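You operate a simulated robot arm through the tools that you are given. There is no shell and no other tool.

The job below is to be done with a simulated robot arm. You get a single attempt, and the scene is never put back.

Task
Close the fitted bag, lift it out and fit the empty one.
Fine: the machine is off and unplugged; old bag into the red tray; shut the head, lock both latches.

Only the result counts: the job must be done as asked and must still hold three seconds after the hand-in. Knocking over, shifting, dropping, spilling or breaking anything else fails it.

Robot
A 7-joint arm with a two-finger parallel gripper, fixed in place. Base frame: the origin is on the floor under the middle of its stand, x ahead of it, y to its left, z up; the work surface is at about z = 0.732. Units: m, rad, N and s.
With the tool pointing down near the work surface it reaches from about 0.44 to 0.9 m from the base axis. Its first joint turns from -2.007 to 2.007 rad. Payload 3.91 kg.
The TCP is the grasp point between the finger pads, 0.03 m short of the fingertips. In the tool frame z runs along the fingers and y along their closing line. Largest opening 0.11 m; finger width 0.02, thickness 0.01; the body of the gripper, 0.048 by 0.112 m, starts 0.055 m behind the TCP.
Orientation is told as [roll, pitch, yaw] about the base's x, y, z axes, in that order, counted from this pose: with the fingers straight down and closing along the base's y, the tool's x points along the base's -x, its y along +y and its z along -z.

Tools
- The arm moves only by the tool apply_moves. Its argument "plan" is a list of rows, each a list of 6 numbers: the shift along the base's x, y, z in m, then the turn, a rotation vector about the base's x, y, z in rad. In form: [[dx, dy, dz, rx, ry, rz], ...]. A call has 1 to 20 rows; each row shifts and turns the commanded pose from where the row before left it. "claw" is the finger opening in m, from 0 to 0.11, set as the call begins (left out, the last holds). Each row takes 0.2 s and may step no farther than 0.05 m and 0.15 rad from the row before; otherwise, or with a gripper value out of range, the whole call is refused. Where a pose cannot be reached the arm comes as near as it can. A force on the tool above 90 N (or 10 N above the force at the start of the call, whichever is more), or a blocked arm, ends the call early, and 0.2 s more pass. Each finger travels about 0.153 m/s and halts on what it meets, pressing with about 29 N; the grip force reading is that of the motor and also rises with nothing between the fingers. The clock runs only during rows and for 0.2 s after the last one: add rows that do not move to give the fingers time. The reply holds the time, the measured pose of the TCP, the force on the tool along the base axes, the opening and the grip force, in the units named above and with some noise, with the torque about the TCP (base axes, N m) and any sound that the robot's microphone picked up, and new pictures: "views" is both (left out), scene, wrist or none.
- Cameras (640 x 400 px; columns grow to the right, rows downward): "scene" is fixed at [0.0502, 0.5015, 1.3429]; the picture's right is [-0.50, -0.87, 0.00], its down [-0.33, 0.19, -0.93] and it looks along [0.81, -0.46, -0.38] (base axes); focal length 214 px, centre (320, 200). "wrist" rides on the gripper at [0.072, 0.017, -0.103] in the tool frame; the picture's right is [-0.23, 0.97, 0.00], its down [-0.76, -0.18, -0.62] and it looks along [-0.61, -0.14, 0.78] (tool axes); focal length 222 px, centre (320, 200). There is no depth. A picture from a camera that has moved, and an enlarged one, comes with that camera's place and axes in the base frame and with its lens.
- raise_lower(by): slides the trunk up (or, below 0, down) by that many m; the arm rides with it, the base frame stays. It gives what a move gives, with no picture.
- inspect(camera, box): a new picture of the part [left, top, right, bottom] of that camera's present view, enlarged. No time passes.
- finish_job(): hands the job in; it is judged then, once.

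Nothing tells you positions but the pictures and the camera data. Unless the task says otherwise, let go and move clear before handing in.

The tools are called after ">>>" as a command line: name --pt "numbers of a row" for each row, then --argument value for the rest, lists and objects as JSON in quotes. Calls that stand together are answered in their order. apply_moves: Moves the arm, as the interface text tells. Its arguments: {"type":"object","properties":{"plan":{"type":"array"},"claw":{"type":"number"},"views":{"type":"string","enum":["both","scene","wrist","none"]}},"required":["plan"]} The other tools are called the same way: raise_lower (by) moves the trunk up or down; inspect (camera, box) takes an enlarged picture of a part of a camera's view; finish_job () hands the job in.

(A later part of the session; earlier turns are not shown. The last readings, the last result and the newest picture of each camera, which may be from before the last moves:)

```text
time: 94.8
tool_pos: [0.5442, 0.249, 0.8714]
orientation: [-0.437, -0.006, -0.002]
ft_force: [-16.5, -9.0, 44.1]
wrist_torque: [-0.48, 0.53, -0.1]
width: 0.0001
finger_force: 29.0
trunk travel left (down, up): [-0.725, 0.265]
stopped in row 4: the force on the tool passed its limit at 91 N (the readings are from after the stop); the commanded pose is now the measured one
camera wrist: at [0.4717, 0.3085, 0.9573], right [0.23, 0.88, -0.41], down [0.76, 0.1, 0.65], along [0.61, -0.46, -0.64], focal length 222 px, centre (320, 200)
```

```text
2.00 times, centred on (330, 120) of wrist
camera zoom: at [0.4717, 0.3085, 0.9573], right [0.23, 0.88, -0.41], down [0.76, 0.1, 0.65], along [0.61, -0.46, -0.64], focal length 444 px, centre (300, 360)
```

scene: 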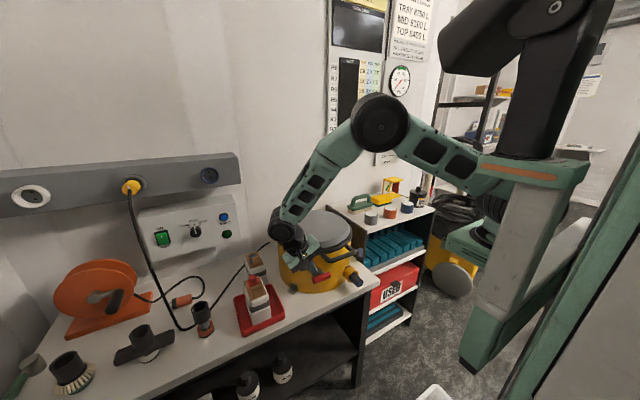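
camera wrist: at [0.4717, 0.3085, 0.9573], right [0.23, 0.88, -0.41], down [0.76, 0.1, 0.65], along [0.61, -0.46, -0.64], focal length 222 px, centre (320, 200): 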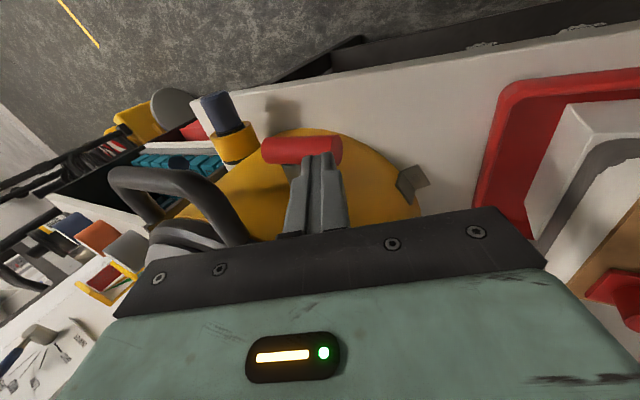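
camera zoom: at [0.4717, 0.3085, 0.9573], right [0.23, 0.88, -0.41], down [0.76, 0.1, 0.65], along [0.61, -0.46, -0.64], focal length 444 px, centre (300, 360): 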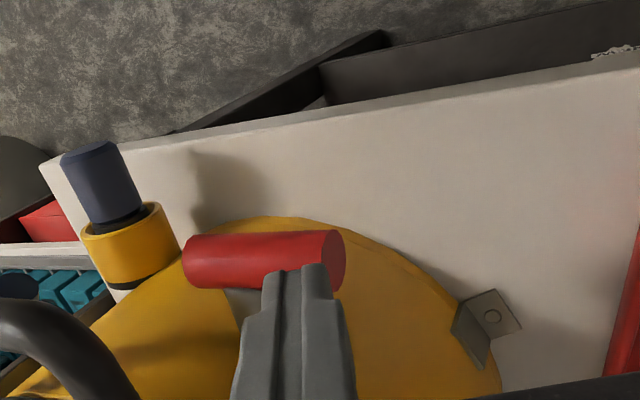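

Pressing that end down is solid: a hard stop, and nothing moved. So the bar must turn the other way, free end up. I'll back off, roll the tool 90° about its own axis with the camera on top, and tilt to about 50° so I can pinch the free end of the bar from the left.

>>> apply_moves --pt "0 0.005 0.03 0 0 0" --pt "0 0.03 0.03 0 0 0" --pt "-0.005 0.035 0.02 0 0 0" --pt "-0.005 0.02 0 0 0.0603 0.1294" --pt "0 0 0 0 0.0603 0.1294" --pt "0 0 0 0 0.0603 0.1294" --pt "0 0 0 0 0.0603 0.1294" --pt "0 0 0 0 0.0603 0.1294" --pt "0 0 0 0 0.0603 0.1294" --pt "0 0 0 0 0.0603 0.1294" --pt "0 0 0 0 0.0603 0.1294" --pt "0 0 0 0 0.0603 0.1294" --pt "0 0 0 0 0.0603 0.1294" --pt "0 0 0 0 0.0603 0.1294" --pt "0 0 0 0 0 0" --views "both"

>>> inspect --camera "scene" --box '[290, 220, 370, 300]'

```text
time: 98.0
tool_pos: [0.5362, 0.3384, 0.9478]
orientation: [-0.002, 0.43, 1.566]
ft_force: [-0.9, -0.1, -0.5]
wrist_torque: [-0.02, 0.01, 0.05]
width: 0.0
finger_force: 28.3
trunk travel left (down, up): [-0.725, 0.265]
camera wrist: at [0.5196, 0.3172, 1.0726], right [-0.97, 0.21, -0.1], down [0.18, 0.95, 0.25], along [0.14, 0.23, -0.96], focal length 222 px, centre (320, 200)
```

scene: 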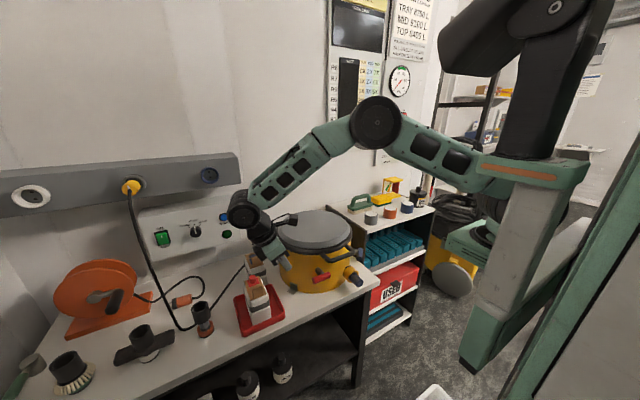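
wrist: 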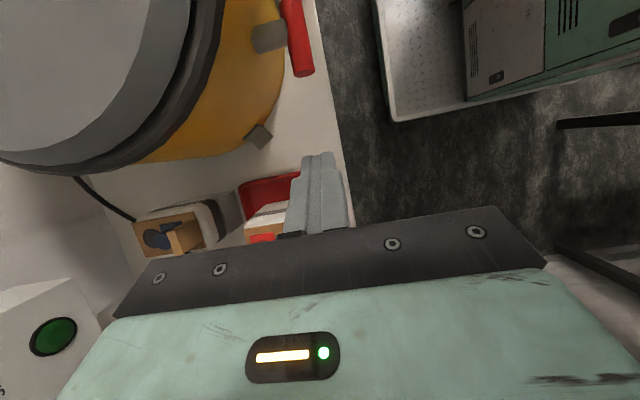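

```text
5.00 times, centred on (330, 260) of scene
camera zoom: at [0.0502, 0.5015, 1.3429], right [-0.5, -0.87, 0.0], down [-0.33, 0.19, -0.93], along [0.81, -0.46, -0.38], focal length 1072 px, centre (270, -100)
```

zoom: 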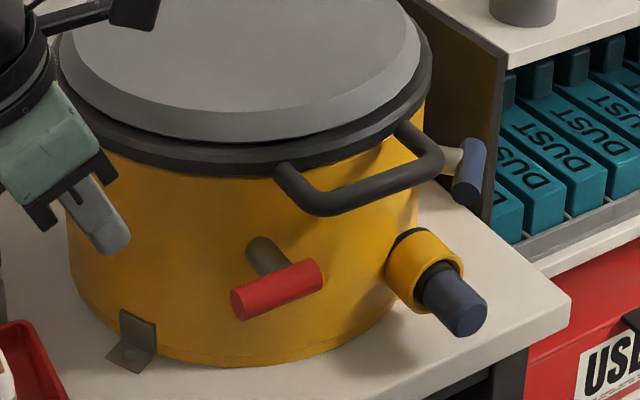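

Nothing shifted. Now I'll tilt to 50°, open the fingers to 40 mm, and come to the pre-grasp point at the bar's free end.

>>> apply_moves --pt "0.002 -0.01 -0.015 -0.11 0 0" --pt "0.002 -0.01 -0.015 -0.11 0 0" --pt "0.002 -0.012 -0.02 -0.11 0 0" --pt "0.002 -0.012 -0.022 -0.112 0 0" --pt "0 0 0 0 0 0" --claw 0.04 --views "both"

>>> inspect --camera "wrist" --box '[200, 40, 440, 220]'

>>> inspect --camera "scene" --box '[280, 220, 370, 310]'

```text
time: 99.2
tool_pos: [0.5437, 0.2946, 0.8777]
orientation: [-0.004, 0.87, 1.562]
ft_force: [0.3, 0.1, 0.6]
wrist_torque: [-0.04, -0.01, -0.01]
width: 0.0401
finger_force: 0.1
trunk travel left (down, up): [-0.725, 0.265]
camera wrist: at [0.5273, 0.328, 0.9987], right [-0.97, 0.15, -0.18], down [0.18, 0.97, -0.18], along [0.14, -0.21, -0.97], focal length 222 px, centre (320, 200)
```

scene: 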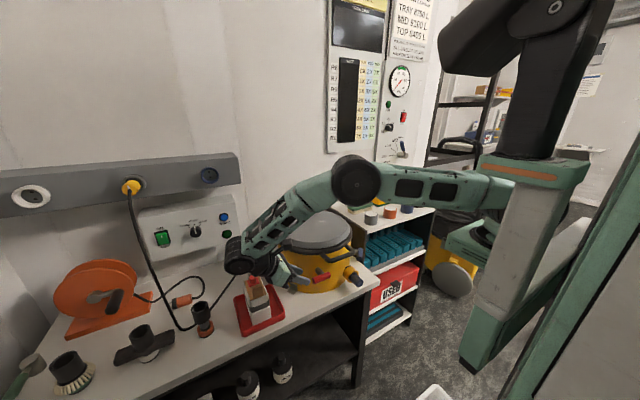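
wrist: 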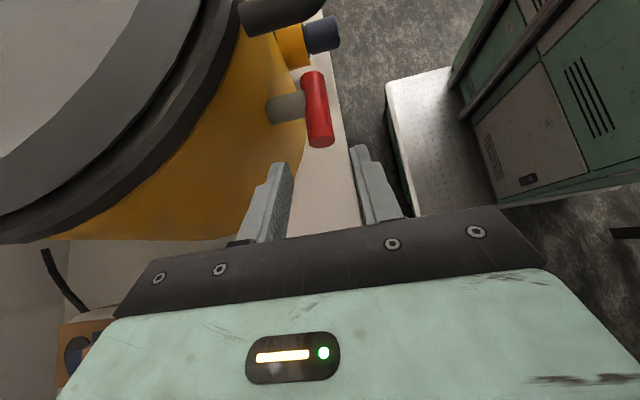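

```text
2.22 times, centred on (320, 130) of wrist
camera zoom: at [0.5273, 0.328, 0.9987], right [-0.97, 0.15, -0.18], down [0.18, 0.97, -0.18], along [0.14, -0.21, -0.97], focal length 494 px, centre (320, 356)
```

zoom: 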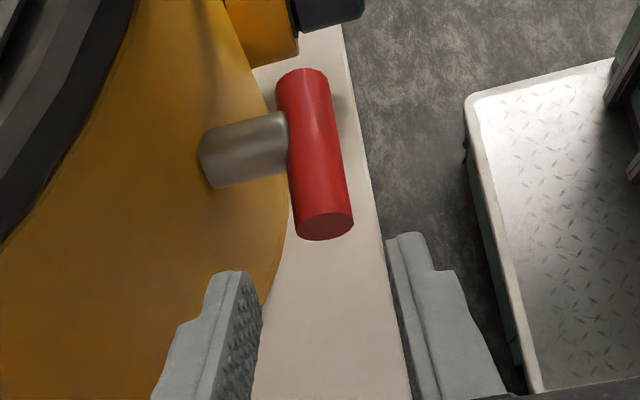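

```text
4.44 times, centred on (325, 265) of scene
camera zoom: at [0.0502, 0.5015, 1.3429], right [-0.5, -0.87, 0.0], down [-0.33, 0.19, -0.93], along [0.81, -0.46, -0.38], focal length 953 px, centre (298, -89)
```

zoom: 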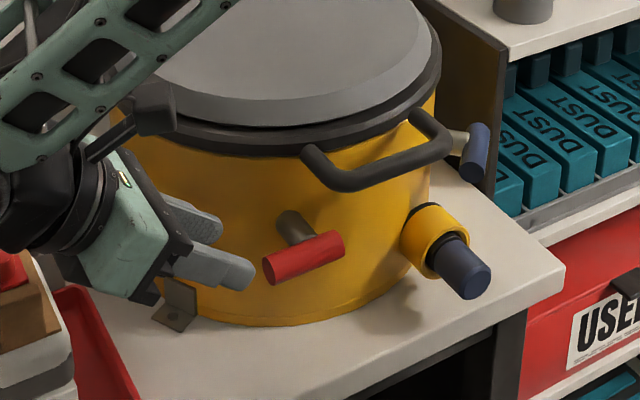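

The bar's end is lined up with the finger gap. I'm advancing to straddle it.

>>> apply_moves --pt "0.0005 -0.015 -0.0135 0 0 0" --pt "0.0003 -0.013 -0.012 0 0 0" --pt "0 -0.0123 -0.0113 0 0 0" --pt "0 0 0 0 0 0" --views "wrist"

>>> inspect --camera "wrist" --box '[200, 40, 440, 220]'

>>> inspect --camera "scene" --box '[280, 220, 370, 310]'

```text
time: 100.2
tool_pos: [0.5447, 0.2553, 0.8402]
orientation: [-0.005, 0.871, 1.562]
ft_force: [-1.1, 0.1, -0.4]
wrist_torque: [0.0, -0.02, 0.01]
width: 0.0399
finger_force: 0.0
trunk travel left (down, up): [-0.725, 0.265]
camera wrist: at [0.5285, 0.2878, 0.9618], right [-0.97, 0.15, -0.18], down [0.18, 0.97, -0.18], along [0.14, -0.21, -0.97], focal length 222 px, centre (320, 200)
```

wrist: 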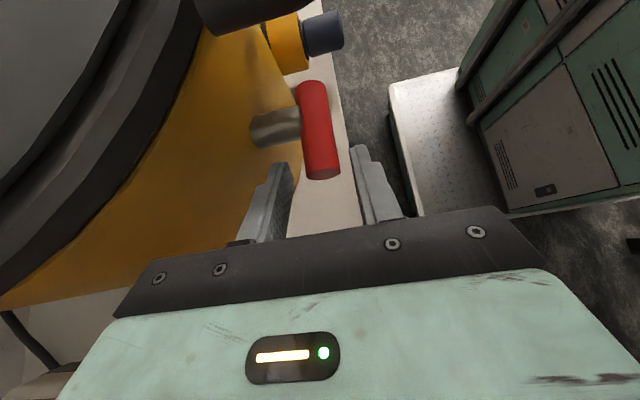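

```text
2.22 times, centred on (320, 130) of wrist
camera zoom: at [0.5285, 0.2878, 0.9618], right [-0.97, 0.15, -0.18], down [0.18, 0.97, -0.18], along [0.14, -0.21, -0.97], focal length 494 px, centre (320, 356)
```

zoom: 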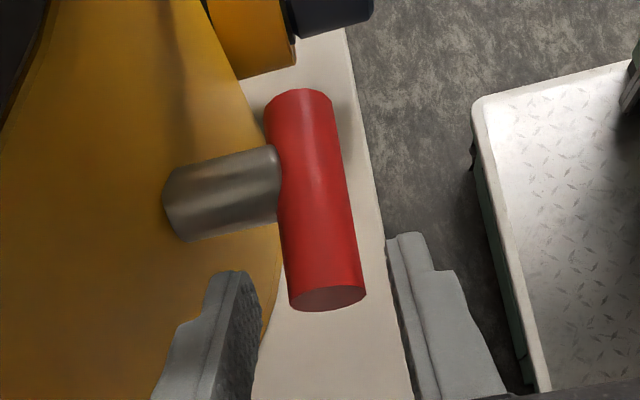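

```text
4.44 times, centred on (325, 265) of scene
camera zoom: at [0.0502, 0.5015, 1.3429], right [-0.5, -0.87, 0.0], down [-0.33, 0.19, -0.93], along [0.81, -0.46, -0.38], focal length 953 px, centre (298, -89)
```

zoom: 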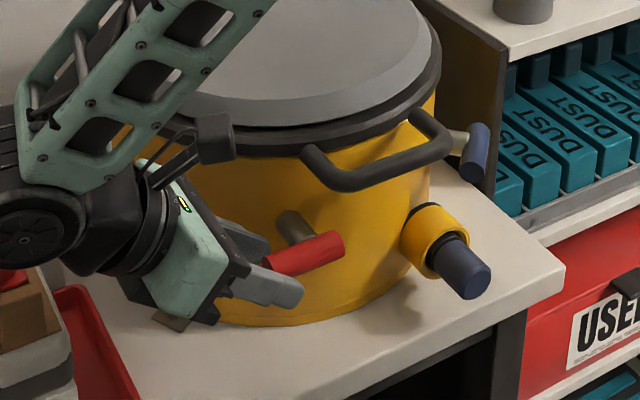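

The bar's end is between the fingers. Pinching it now.

>>> apply_moves --pt "0 0 0 0 0 0" --pt "0 0 0 0 0 0" --claw 0.0 --views "wrist"

>>> inspect --camera "wrist" --box '[200, 40, 440, 220]'

```text
time: 100.8
tool_pos: [0.5435, 0.2548, 0.8398]
orientation: [-0.002, 0.872, 1.566]
ft_force: [-17.4, -3.3, 0.5]
wrist_torque: [-0.04, 0.27, -0.16]
width: 0.0215
finger_force: 45.2
trunk travel left (down, up): [-0.725, 0.265]
camera wrist: at [0.5266, 0.288, 0.9617], right [-0.97, 0.15, -0.17], down [0.18, 0.97, -0.18], along [0.14, -0.21, -0.97], focal length 222 px, centre (320, 200)
```

wrist: 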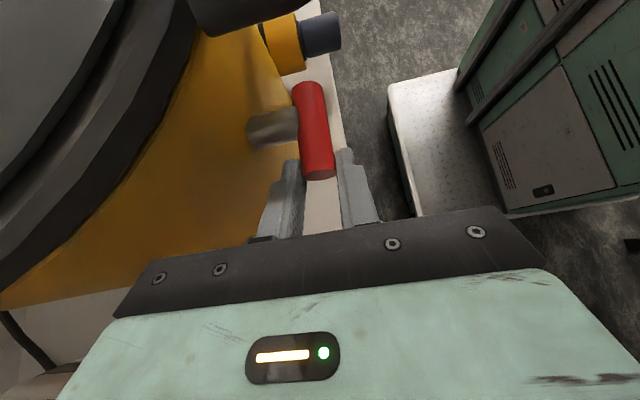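

```text
2.22 times, centred on (320, 130) of wrist
camera zoom: at [0.5266, 0.288, 0.9617], right [-0.97, 0.15, -0.17], down [0.18, 0.97, -0.18], along [0.14, -0.21, -0.97], focal length 494 px, centre (320, 356)
```

zoom: 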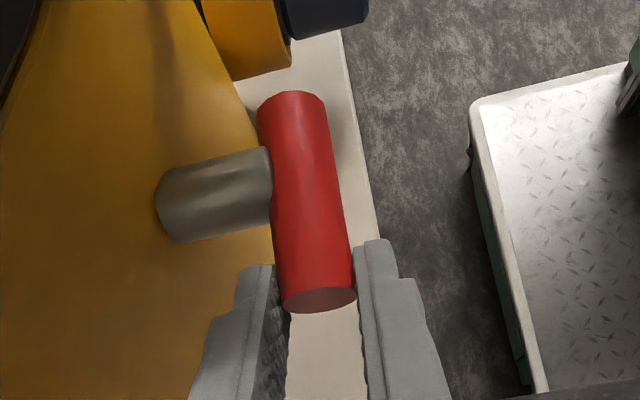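

The bar is gripped at 21.5 mm. I'll relieve the x-offset and try lifting the end a few millimetres.

>>> apply_moves --pt "-0.002 0 0.002 0 0 0" --pt "0 0 0.003 0 0 0" --views "wrist"

>>> inspect --camera "wrist" --box '[200, 40, 440, 220]'

```text
time: 101.3
tool_pos: [0.5423, 0.2553, 0.8425]
orientation: [-0.001, 0.871, 1.567]
ft_force: [-11.0, -4.6, -27.6]
wrist_torque: [1.25, 0.09, 0.56]
width: 0.0218
finger_force: 45.4
trunk travel left (down, up): [-0.725, 0.265]
camera wrist: at [0.5264, 0.288, 0.9651], right [-0.97, 0.15, -0.18], down [0.18, 0.97, -0.18], along [0.14, -0.21, -0.97], focal length 222 px, centre (320, 200)
```

wrist: 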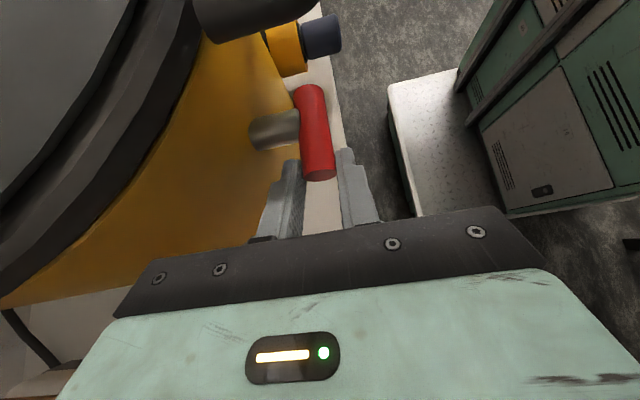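

```text
2.22 times, centred on (320, 130) of wrist
camera zoom: at [0.5264, 0.288, 0.9651], right [-0.97, 0.15, -0.18], down [0.18, 0.97, -0.18], along [0.14, -0.21, -0.97], focal length 494 px, centre (320, 356)
```

zoom: 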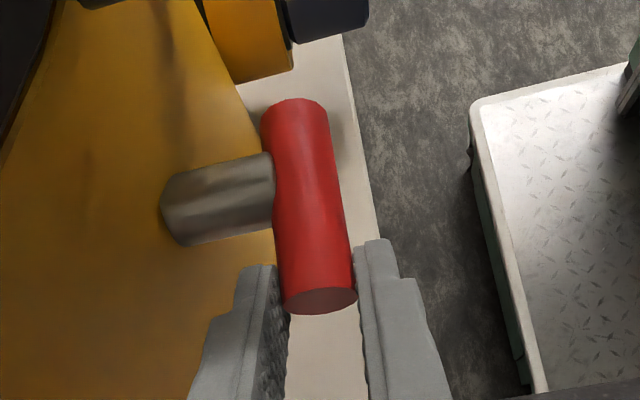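

>>> inspect --camera "scene" --box '[300, 250, 370, 300]'

```text
8.00 times, centred on (335, 275) of scene
camera zoom: at [0.0502, 0.5015, 1.3429], right [-0.5, -0.87, 0.0], down [-0.33, 0.19, -0.93], along [0.81, -0.46, -0.38], focal length 1716 px, centre (200, -400)
```

zoom: 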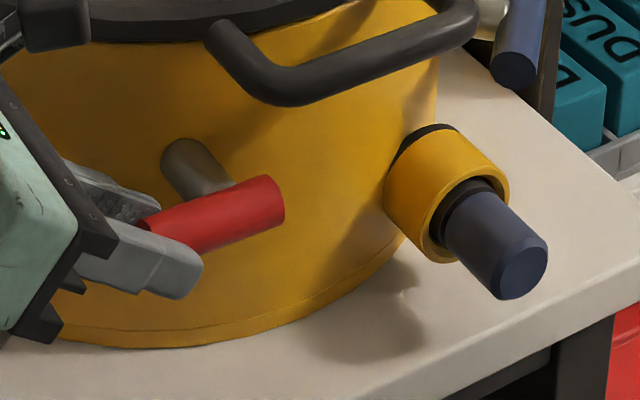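

No turning is visible yet; the pads may just be slipping. I'll lift a bit more and watch the bar closely.

>>> apply_moves --pt "0 0 0.003 0 0 0" --pt "0 0 0.003 0 0 0" --views "wrist"

>>> inspect --camera "scene" --box '[300, 250, 370, 300]'

>>> inspect --camera "wrist" --box '[200, 40, 440, 220]'

```text
time: 102.0
tool_pos: [0.5418, 0.2556, 0.8503]
orientation: [-0.002, 0.873, 1.565]
ft_force: [-12.3, -5.0, -26.8]
wrist_torque: [1.24, 0.16, -0.11]
width: 0.0219
finger_force: 45.2
trunk travel left (down, up): [-0.725, 0.265]
camera wrist: at [0.5264, 0.2886, 0.9719], right [-0.97, 0.15, -0.18], down [0.18, 0.97, -0.18], along [0.14, -0.21, -0.97], focal length 222 px, centre (320, 200)
```

wrist: 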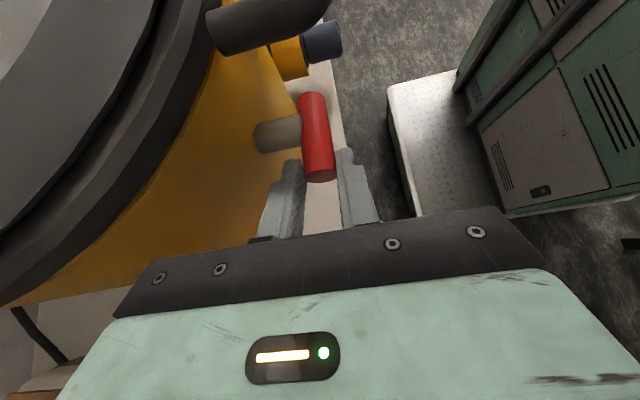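

```text
8.00 times, centred on (335, 275) of scene
camera zoom: at [0.0502, 0.5015, 1.3429], right [-0.5, -0.87, 0.0], down [-0.33, 0.19, -0.93], along [0.81, -0.46, -0.38], focal length 1716 px, centre (200, -400)
```

zoom: 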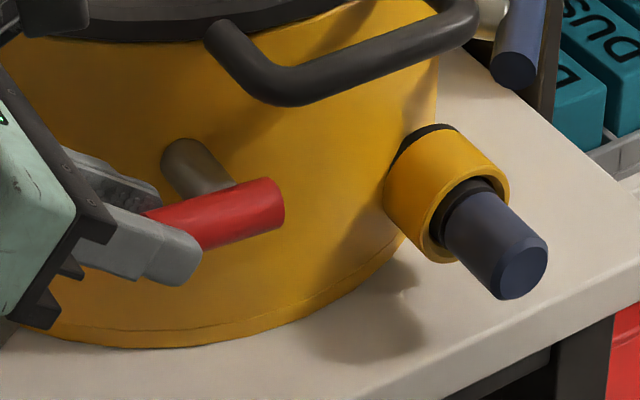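

```text
2.22 times, centred on (320, 130) of wrist
camera zoom: at [0.5264, 0.2886, 0.9719], right [-0.97, 0.15, -0.18], down [0.18, 0.97, -0.18], along [0.14, -0.21, -0.97], focal length 494 px, centre (320, 356)
```

zoom: 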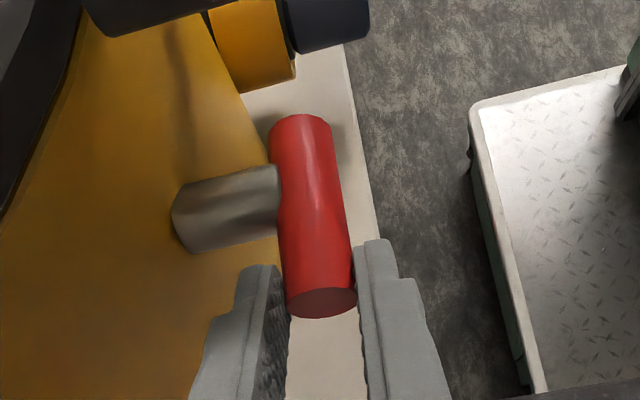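

The bar's free end is rising and the other end dropping, so it is a quarter-turn latch. I'll follow the arc around the shaft axis (about y 0.213, z 0.829) toward vertical.

>>> apply_moves --pt "-0.001 -0.0028 0.0036 0 0 0" --pt "0 -0.0028 0.0034 0 0 0" --pt "0 -0.0047 0.0051 0 0 0" --views "wrist"

>>> inspect --camera "scene" --box '[300, 250, 370, 300]'

>>> inspect --camera "wrist" --box '[200, 40, 440, 220]'

```text
time: 102.8
tool_pos: [0.5417, 0.2489, 0.8627]
orientation: [-0.009, 0.863, 1.563]
ft_force: [-1.3, 27.2, -14.3]
wrist_torque: [1.47, 0.09, -0.04]
width: 0.0216
finger_force: 44.9
trunk travel left (down, up): [-0.725, 0.265]
camera wrist: at [0.5256, 0.2809, 0.9853], right [-0.97, 0.15, -0.18], down [0.18, 0.97, -0.17], along [0.15, -0.2, -0.97], focal length 222 px, centre (320, 200)
```

wrist: 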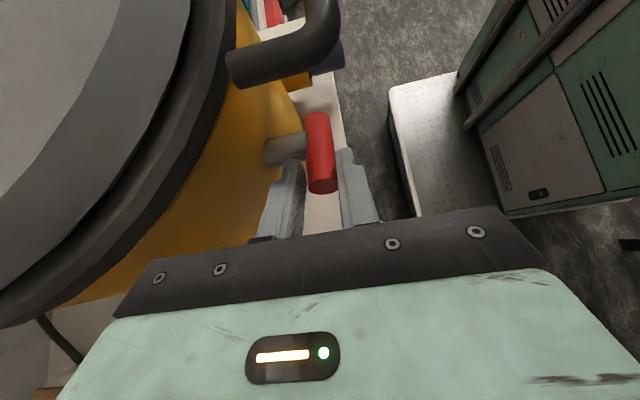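

```text
8.00 times, centred on (335, 275) of scene
camera zoom: at [0.0502, 0.5015, 1.3429], right [-0.5, -0.87, 0.0], down [-0.33, 0.19, -0.93], along [0.81, -0.46, -0.38], focal length 1716 px, centre (200, -400)
```

zoom: 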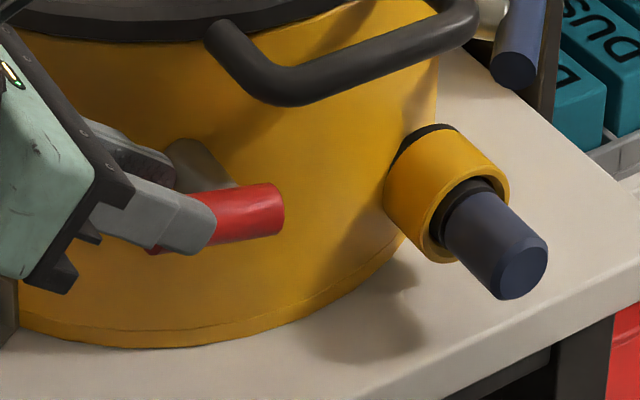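

```text
2.22 times, centred on (320, 130) of wrist
camera zoom: at [0.5256, 0.2809, 0.9853], right [-0.97, 0.15, -0.18], down [0.18, 0.97, -0.17], along [0.15, -0.2, -0.97], focal length 494 px, centre (320, 356)
```

zoom: 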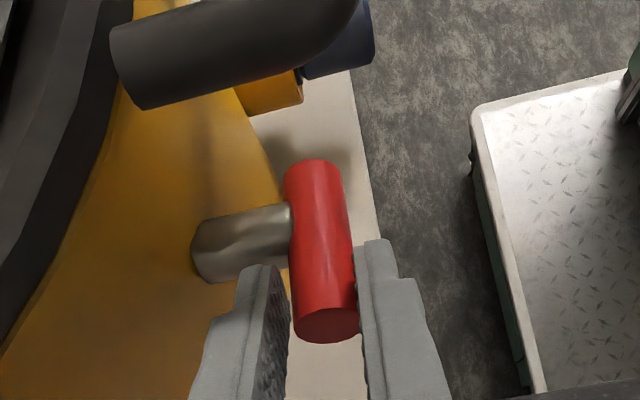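

The pinch slips: the bar turned only about 10–15° and turns stiffly. A positive push will work better, so I'll release, back off, and come in diagonally from the front-left to lift the bar's free end from below with the closed fingers.

>>> apply_moves --pt "0 0 0 0 0 0" --pt "0 0.015 0.013 0 0 0" --pt "-0.005 0.02 0.018 0 0 0" --pt "-0.015 0.015 0.01 0 0 0" --pt "-0.015 0 0 0 0 0" --pt "0 0 0 0 0 0" --claw 0.04 --views "none"

>>> apply_moves --pt "-0.005 0 0 0 0 0.131" --pt "-0.005 0 0 0 0 0.131" --pt "-0.005 0 0 0 0 0.131" --pt "0 0 0 0 0 0.131" --pt "0 0 0 0 0 0.131" --pt "0 0 0 0 0 0.131" --pt "0 0 0 0 0 0" --claw 0.0 --views "both"

>>> inspect --camera "scene" --box '[280, 230, 370, 310]'

```text
time: 104.2
tool_pos: [0.5071, 0.2948, 0.9037]
orientation: [-0.005, 0.873, 1.565]
ft_force: [0.6, -0.5, 0.8]
wrist_torque: [0.04, 0.01, 0.02]
width: 0.0402
finger_force: 0.0
trunk travel left (down, up): [-0.725, 0.265]
```

```text
time: 105.8
tool_pos: [0.4896, 0.2957, 0.9031]
orientation: [-0.005, 0.872, 2.35]
ft_force: [0.1, 0.2, -0.2]
wrist_torque: [0.01, -0.01, 0.0]
width: 0.0001
finger_force: 29.4
trunk travel left (down, up): [-0.725, 0.265]
camera wrist: at [0.4567, 0.3064, 1.0257], right [-0.79, -0.58, -0.18], down [-0.56, 0.81, -0.18], along [0.25, -0.04, -0.97], focal length 222 px, centre (320, 200)
```

scene: 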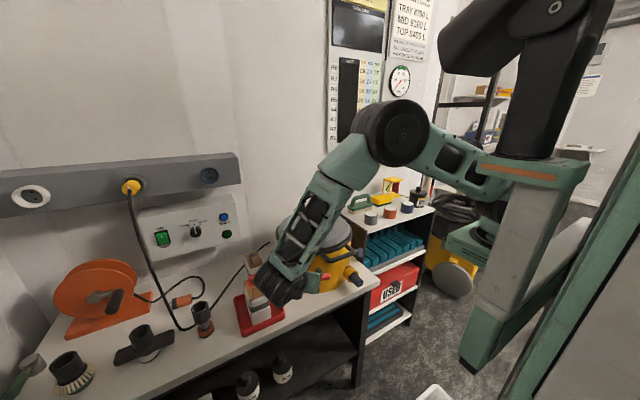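
wrist: 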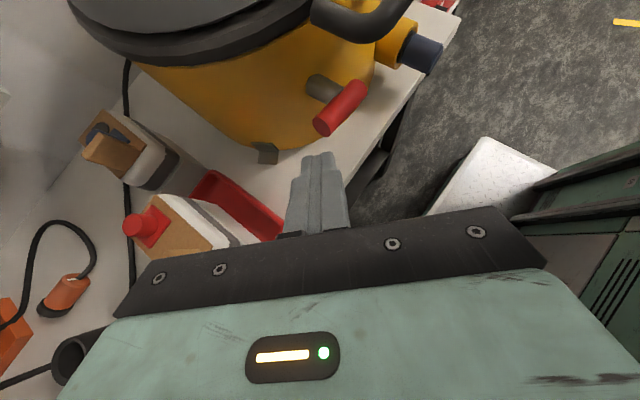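

```text
5.00 times, centred on (325, 270) of scene
camera zoom: at [0.0502, 0.5015, 1.3429], right [-0.5, -0.87, 0.0], down [-0.33, 0.19, -0.93], along [0.81, -0.46, -0.38], focal length 1072 px, centre (295, -150)
```

zoom: 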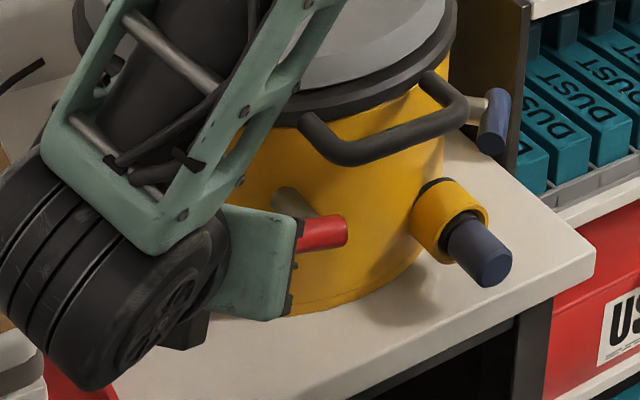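

I'm lined up diagonally. I'll flatten the tool a little to about 28° below horizontal and bring the closed fingertips in under the bar's free end.

>>> apply_moves --pt "0 -0.002 -0.03 -0.0711 -0.0703 0" --pt "0.001 -0.003 -0.034 -0.0711 -0.0703 0" --pt "0.01 -0.011 -0.008 0 0 0" --pt "0 0 0 0 0 0" --views "both"

>>> inspect --camera "wrist" --box '[220, 20, 440, 200]'

>>> inspect --camera "scene" --box '[280, 230, 370, 310]'

```text
time: 106.8
tool_pos: [0.5023, 0.2791, 0.8316]
orientation: [-0.008, 1.073, 2.346]
ft_force: [0.0, 0.7, 0.9]
wrist_torque: [-0.03, 0.02, 0.03]
width: 0.0
finger_force: 29.3
trunk travel left (down, up): [-0.725, 0.265]
camera wrist: at [0.4516, 0.3066, 0.9448], right [-0.77, -0.61, -0.2], down [-0.52, 0.77, -0.37], along [0.38, -0.18, -0.91], focal length 222 px, centre (320, 200)
```

scene: 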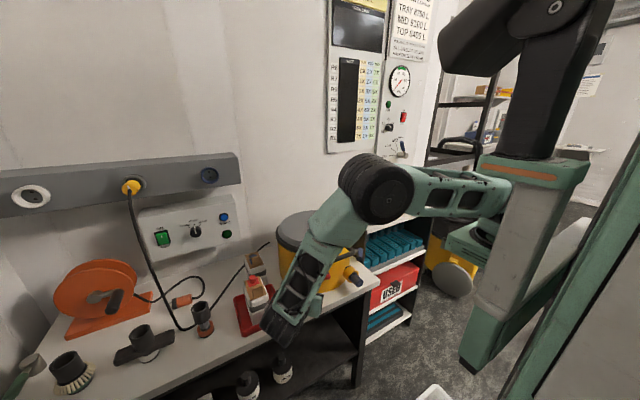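
wrist: 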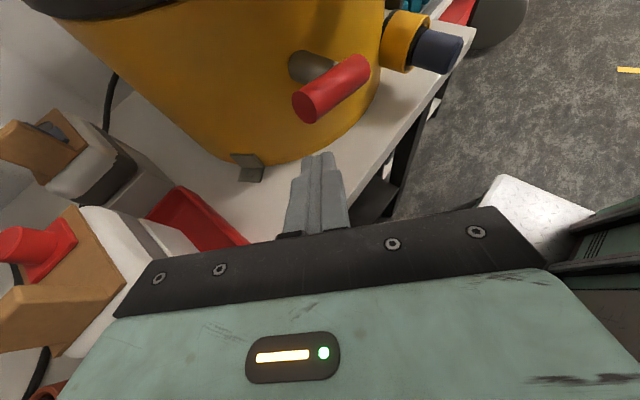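

```text
2.22 times, centred on (330, 110) of wrist
camera zoom: at [0.4516, 0.3066, 0.9448], right [-0.77, -0.61, -0.2], down [-0.52, 0.77, -0.37], along [0.38, -0.18, -0.91], focal length 494 px, centre (298, 400)
```

zoom: 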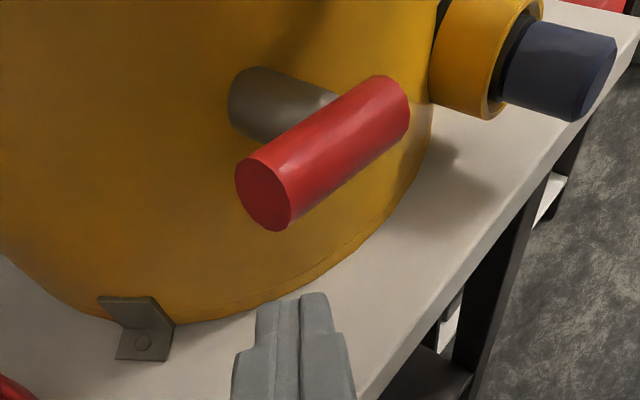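

```text
5.00 times, centred on (325, 270) of scene
camera zoom: at [0.0502, 0.5015, 1.3429], right [-0.5, -0.87, 0.0], down [-0.33, 0.19, -0.93], along [0.81, -0.46, -0.38], focal length 1072 px, centre (295, -150)
```

zoom: 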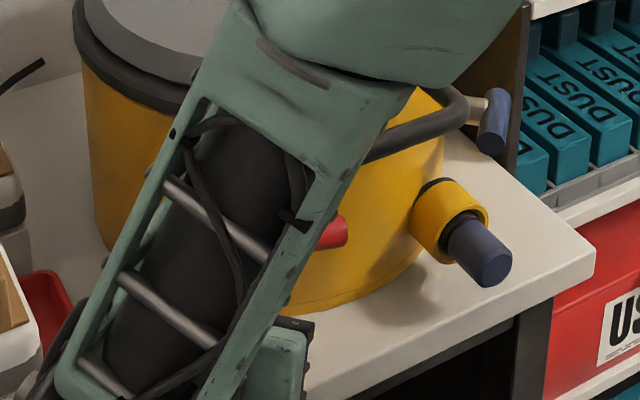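

The bar is at about 13° with its free end at (0.543, 0.242, 0.840). I'll slide the fingertips underneath it.

>>> apply_moves --pt "0.0 0 -0.009 0 0 0" --pt "0.01 -0.0102 0 0 0 0" --pt "0.0098 -0.0102 0.0 0 0 0" --pt "0 0 0 0 0 0" --views "wrist"

>>> inspect --camera "wrist" --box '[220, 20, 440, 200]'

```text
time: 107.8
tool_pos: [0.5227, 0.2591, 0.822]
orientation: [-0.008, 1.072, 2.348]
ft_force: [-0.5, -0.6, -0.2]
wrist_torque: [-0.01, 0.03, 0.0]
width: 0.0001
finger_force: 28.9
trunk travel left (down, up): [-0.725, 0.265]
camera wrist: at [0.4715, 0.2866, 0.9356], right [-0.77, -0.61, -0.2], down [-0.52, 0.77, -0.37], along [0.38, -0.18, -0.91], focal length 222 px, centre (320, 200)
```

wrist: 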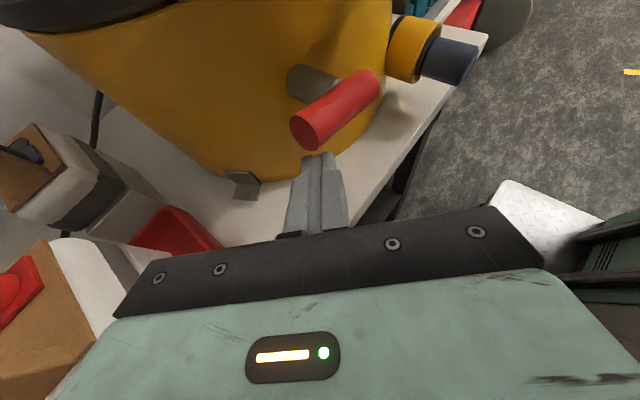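

```text
2.22 times, centred on (330, 110) of wrist
camera zoom: at [0.4715, 0.2866, 0.9356], right [-0.77, -0.61, -0.2], down [-0.52, 0.77, -0.37], along [0.38, -0.18, -0.91], focal length 494 px, centre (298, 400)
```

zoom: 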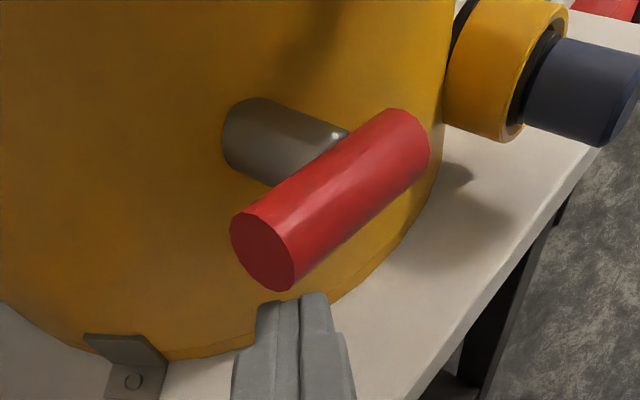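

The tip is under the bar's end with about 1 cm of gap. I'll go in 3 mm more and start lifting along the arc.

>>> apply_moves --pt "0.001 -0.003 0.004 0 0 0" --pt "0 0 0.006 0 0 0" --pt "0 0 0.005 0 0 0" --pt "0 0 0.004 0 0 0" --views "wrist"

>>> inspect --camera "wrist" --box '[220, 20, 440, 200]'

```text
time: 108.8
tool_pos: [0.5222, 0.2554, 0.8405]
orientation: [-0.003, 1.074, 2.351]
ft_force: [-3.0, -0.1, -5.5]
wrist_torque: [0.17, 0.1, -0.13]
width: 0.0
finger_force: 29.0
trunk travel left (down, up): [-0.725, 0.265]
camera wrist: at [0.4721, 0.2836, 0.9546], right [-0.77, -0.61, -0.2], down [-0.52, 0.77, -0.37], along [0.38, -0.18, -0.91], focal length 222 px, centre (320, 200)
```

wrist: 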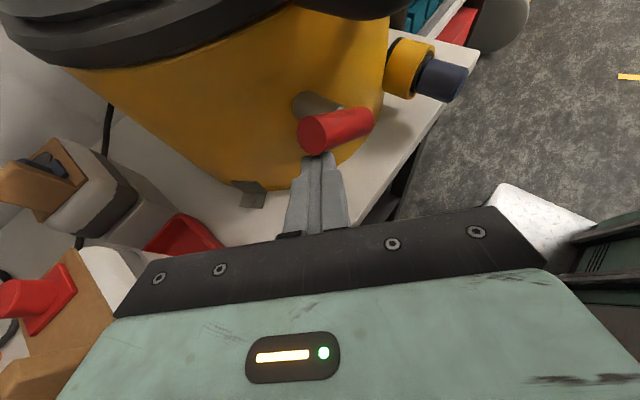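

```text
2.22 times, centred on (330, 110) of wrist
camera zoom: at [0.4721, 0.2836, 0.9546], right [-0.77, -0.61, -0.2], down [-0.52, 0.77, -0.37], along [0.38, -0.18, -0.91], focal length 494 px, centre (298, 400)
```

zoom: 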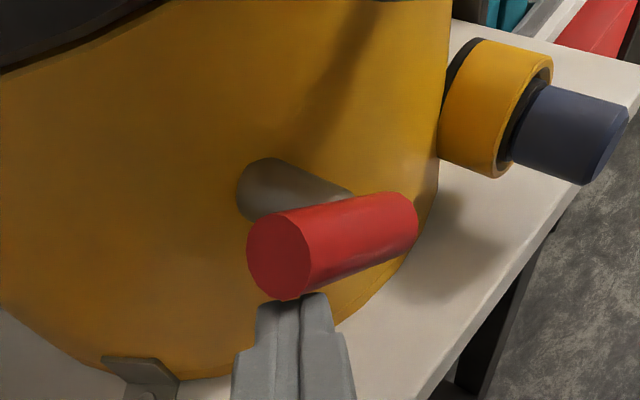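

It turns easily this way, now at about 39° with only 5 N. I continue lifting and pushing the end inward toward vertical.

>>> apply_moves --pt "0 -0.003 0.005 0 0 0" --pt "0 -0.003 0.005 0 0 0" --pt "0 -0.003 0.003 0 0 0" --pt "0 0 0 0 0 0" --views "wrist"

>>> inspect --camera "wrist" --box '[220, 20, 440, 200]'

```text
time: 109.8
tool_pos: [0.5215, 0.2462, 0.8557]
orientation: [-0.007, 1.071, 2.347]
ft_force: [-5.2, 7.1, 2.7]
wrist_torque: [-0.02, 0.04, -0.04]
width: 0.0001
finger_force: 28.7
trunk travel left (down, up): [-0.725, 0.265]
camera wrist: at [0.4721, 0.2749, 0.9683], right [-0.77, -0.61, -0.2], down [-0.52, 0.77, -0.37], along [0.38, -0.18, -0.91], focal length 222 px, centre (320, 200)
```

wrist: 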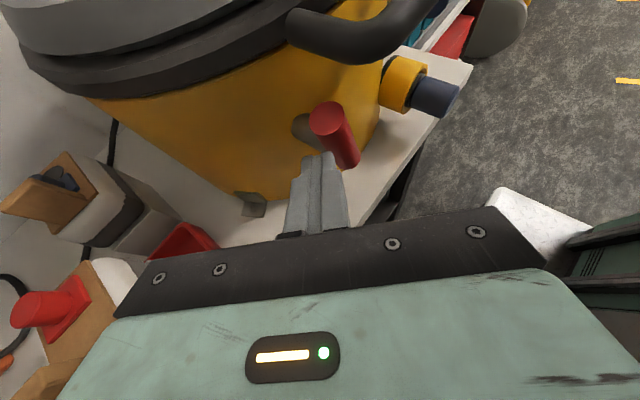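

```text
2.22 times, centred on (330, 110) of wrist
camera zoom: at [0.4721, 0.2749, 0.9683], right [-0.77, -0.61, -0.2], down [-0.52, 0.77, -0.37], along [0.38, -0.18, -0.91], focal length 494 px, centre (298, 400)
```

zoom: 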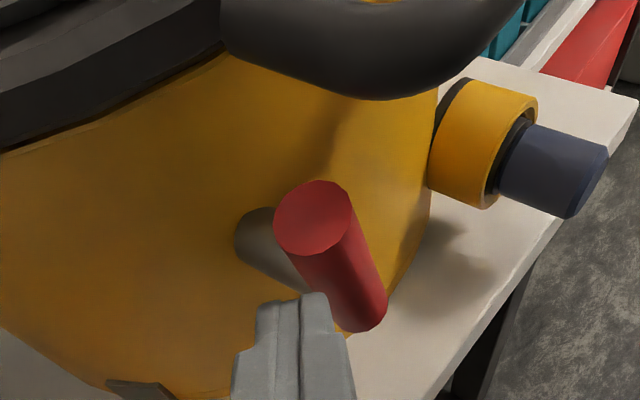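

The bar is nearly vertical now. I'll push the top end a little further in −y to find the end stop.

>>> apply_moves --pt "0 -0.003 0.001 0 0 0" --pt "0 -0.003 0.001 0 0 0" --pt "0 0 0 0 0 0" --views "wrist"

>>> inspect --camera "wrist" --box '[220, 20, 440, 200]'

```text
time: 110.5
tool_pos: [0.5231, 0.2429, 0.8563]
orientation: [-0.011, 1.07, 2.347]
ft_force: [10.8, 26.3, 1.7]
wrist_torque: [0.11, -0.08, 0.66]
width: 0.0
finger_force: 28.7
trunk travel left (down, up): [-0.725, 0.265]
camera wrist: at [0.4735, 0.2706, 0.9701], right [-0.76, -0.61, -0.21], down [-0.52, 0.77, -0.37], along [0.38, -0.17, -0.91], focal length 222 px, centre (320, 200)
```

wrist: 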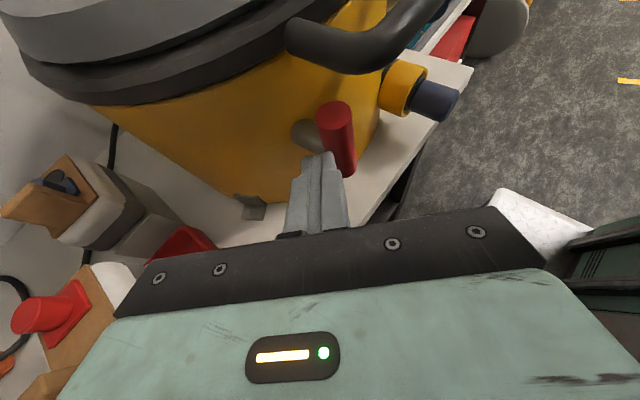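

```text
2.22 times, centred on (330, 110) of wrist
camera zoom: at [0.4735, 0.2706, 0.9701], right [-0.76, -0.61, -0.21], down [-0.52, 0.77, -0.37], along [0.38, -0.17, -0.91], focal length 494 px, centre (298, 400)
```

zoom: 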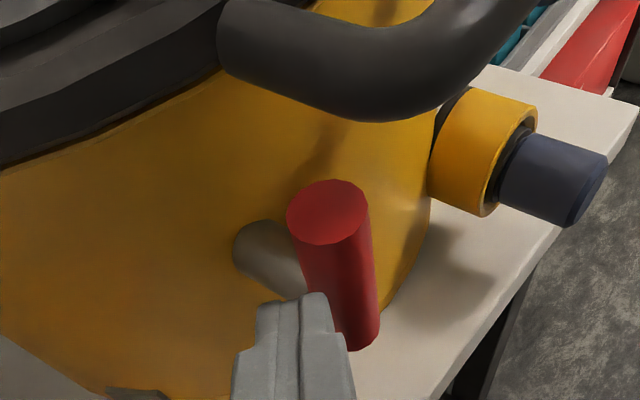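

>>> apply_moves --pt "0 -0.003 0.0 0 0 0" --pt "0 0 0 0 0 0" --views "wrist"

>>> inspect --camera "wrist" --box '[220, 20, 440, 200]'

```text
time: 111.2
tool_pos: [0.5247, 0.2443, 0.858]
orientation: [-0.018, 1.071, 2.347]
ft_force: [15.1, 42.7, 2.3]
wrist_torque: [0.24, -0.16, 1.08]
width: 0.0003
finger_force: 28.7
trunk travel left (down, up): [-0.725, 0.265]
camera wrist: at [0.4733, 0.2697, 0.9702], right [-0.76, -0.61, -0.21], down [-0.52, 0.77, -0.37], along [0.38, -0.17, -0.91], focal length 222 px, centre (320, 200)
```

wrist: 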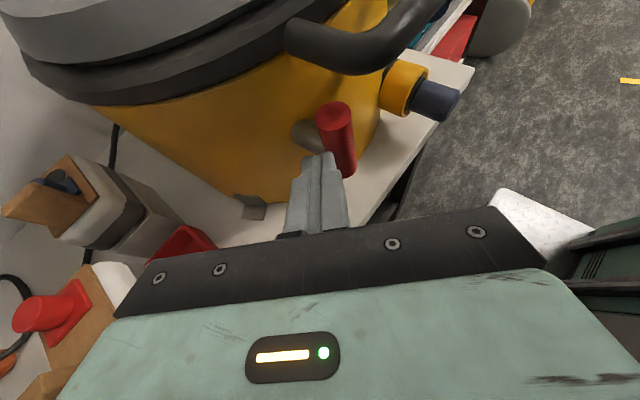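

```text
2.22 times, centred on (330, 110) of wrist
camera zoom: at [0.4733, 0.2697, 0.9702], right [-0.76, -0.61, -0.21], down [-0.52, 0.77, -0.37], along [0.38, -0.17, -0.91], focal length 494 px, centre (298, 400)
```

zoom: 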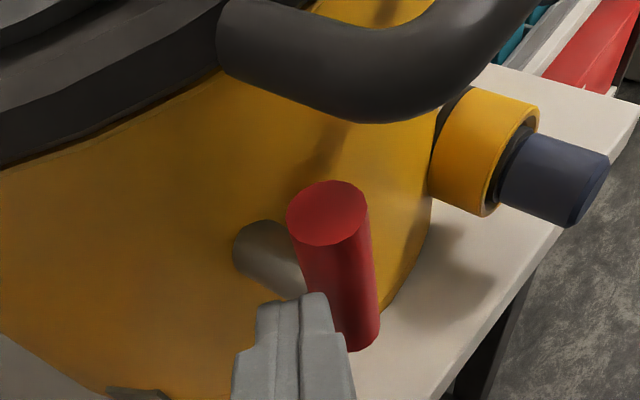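

The bar is vertical and hard against its stop, so the red latch is turned fully. I'm backing off to verify from a distance.

>>> apply_moves --pt "0 0.006 0 0 0 0" --pt "-0.012 0.014 0.006 0 0 0" --pt "-0.025 0.025 0.02 0 0 0" --pt "-0.02 0.02 0.035 0 0 0" --pt "0.0 0.0 0.045 0 0 0" --pt "0.0 0.0 0.045 0 0 0" --pt "0 0 0 0 0 0" --views "both"

>>> inspect --camera "wrist" --box '[260, 0, 480, 180]'

>>> inspect --camera "scene" --box '[290, 230, 390, 310]'

```text
time: 112.8
tool_pos: [0.4662, 0.3008, 1.0077]
orientation: [-0.001, 1.074, 2.35]
ft_force: [0.1, 0.1, 0.0]
wrist_torque: [0.0, -0.02, 0.01]
width: 0.0
finger_force: 29.2
trunk travel left (down, up): [-0.725, 0.265]
camera wrist: at [0.4159, 0.3305, 1.1199], right [-0.77, -0.61, -0.2], down [-0.52, 0.77, -0.37], along [0.38, -0.18, -0.91], focal length 222 px, centre (320, 200)
```

scene: 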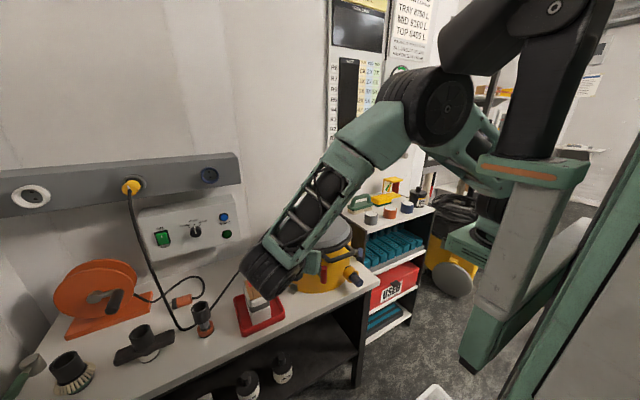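
wrist: 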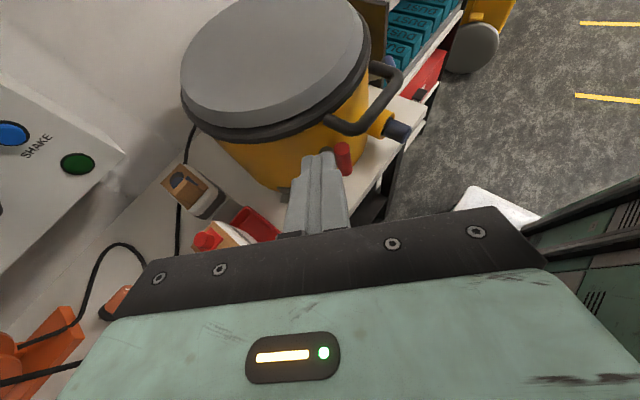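

```text
2.22 times, centred on (370, 90) of wrist
camera zoom: at [0.4159, 0.3305, 1.1199], right [-0.77, -0.61, -0.2], down [-0.52, 0.77, -0.37], along [0.38, -0.18, -0.91], focal length 494 px, centre (209, 444)
```

zoom: 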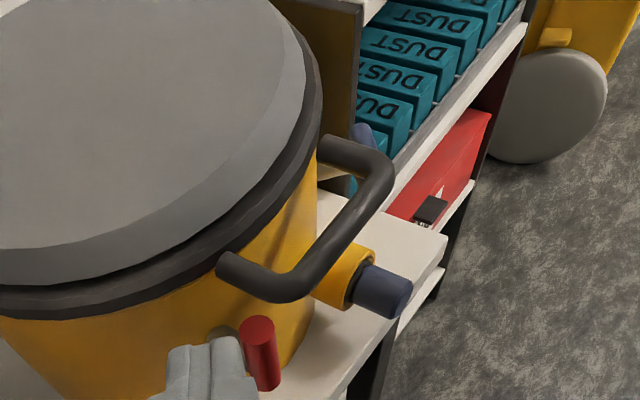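

```text
5.00 times, centred on (340, 270) of scene
camera zoom: at [0.0502, 0.5015, 1.3429], right [-0.5, -0.87, 0.0], down [-0.33, 0.19, -0.93], along [0.81, -0.46, -0.38], focal length 1072 px, centre (220, -150)
```

zoom: 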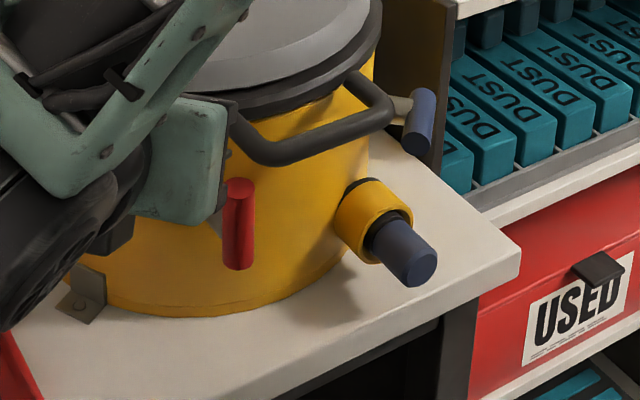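

The red latch stands vertical. Now the blue one at the right front: its bar is still horizontal around (0.584, 0.017, 0.827). I'll return the tool to vertical, turn it tangential to the drum there, and look from above.

>>> apply_moves --pt "0 0 0.01 0.097 0.096 0" --pt "0 0 0.01 0.097 0.096 0" --pt "0 0 0.01 0.097 0.096 0" --pt "0 0 0.01 0.097 0.096 0" --pt "0 0 0.01 0.097 0.096 0" --pt "0 0 0.01 0.097 0.096 0" --pt "0 0 0.01 0.097 0.096 0" --pt "0 0 0.01 0.0846 0.0837 0" --pt "0 0 0 0 0 0" --views "scene"

>>> apply_moves --pt "0.01 -0.03 0 0 0 -0.138" --pt "0.01 -0.03 0 0 0 -0.138" --pt "0.01 -0.03 0 0 0 -0.138" --pt "0.01 -0.03 0 0 0 -0.138" --pt "0.01 -0.03 0 0 0 -0.138" --pt "0.01 -0.03 0 0 0 -0.138" --pt "0.01 -0.03 0 0 0 -0.138" --pt "0.01 -0.03 0 0 0 -0.138" --pt "0.005 -0.01 0 0 0 -0.138" --pt "0 0 0 0 0 -0.138" --pt "0 0 0 0 0 -0.138" --pt "0 0 0 0 0 0" --views "both"

```text
time: 114.8
tool_pos: [0.4659, 0.3026, 1.0868]
orientation: [-0.006, -0.004, 2.348]
ft_force: [0.9, -0.3, -0.1]
wrist_torque: [0.02, -0.02, 0.0]
width: 0.0001
finger_force: 28.8
trunk travel left (down, up): [-0.725, 0.265]
```

scene: 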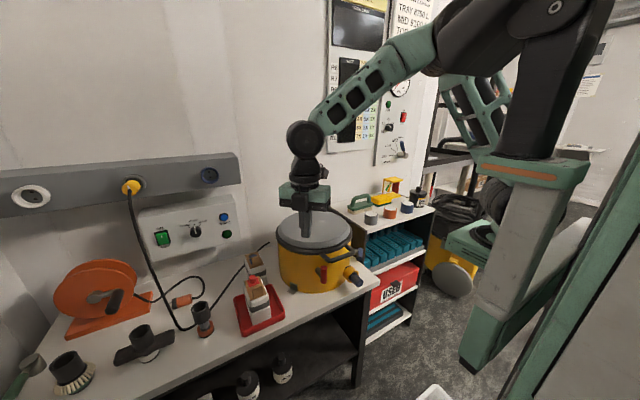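

```text
time: 117.3
tool_pos: [0.5511, 0.0532, 1.0866]
orientation: [-0.004, -0.003, 0.829]
ft_force: [-0.4, -0.6, 0.0]
wrist_torque: [0.0, 0.0, -0.03]
width: 0.0
finger_force: 28.7
trunk travel left (down, up): [-0.725, 0.265]
camera wrist: at [0.4902, 0.0111, 1.1909], right [-0.56, 0.83, 0.0], down [0.64, 0.44, 0.63], along [0.52, 0.35, -0.78], focal length 222 px, centre (320, 200)
```

scene: 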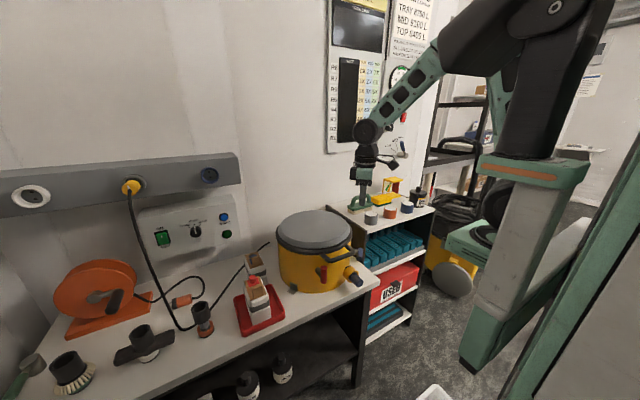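
wrist: 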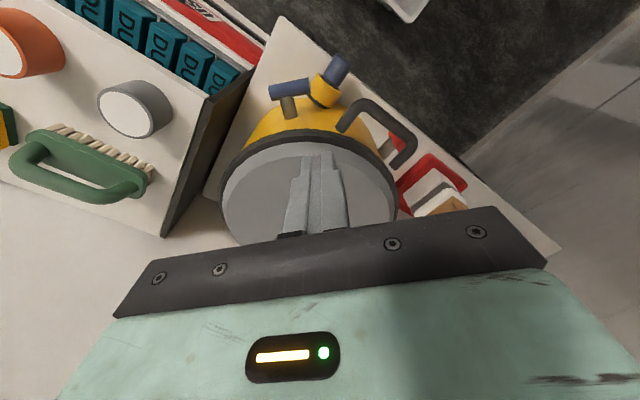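

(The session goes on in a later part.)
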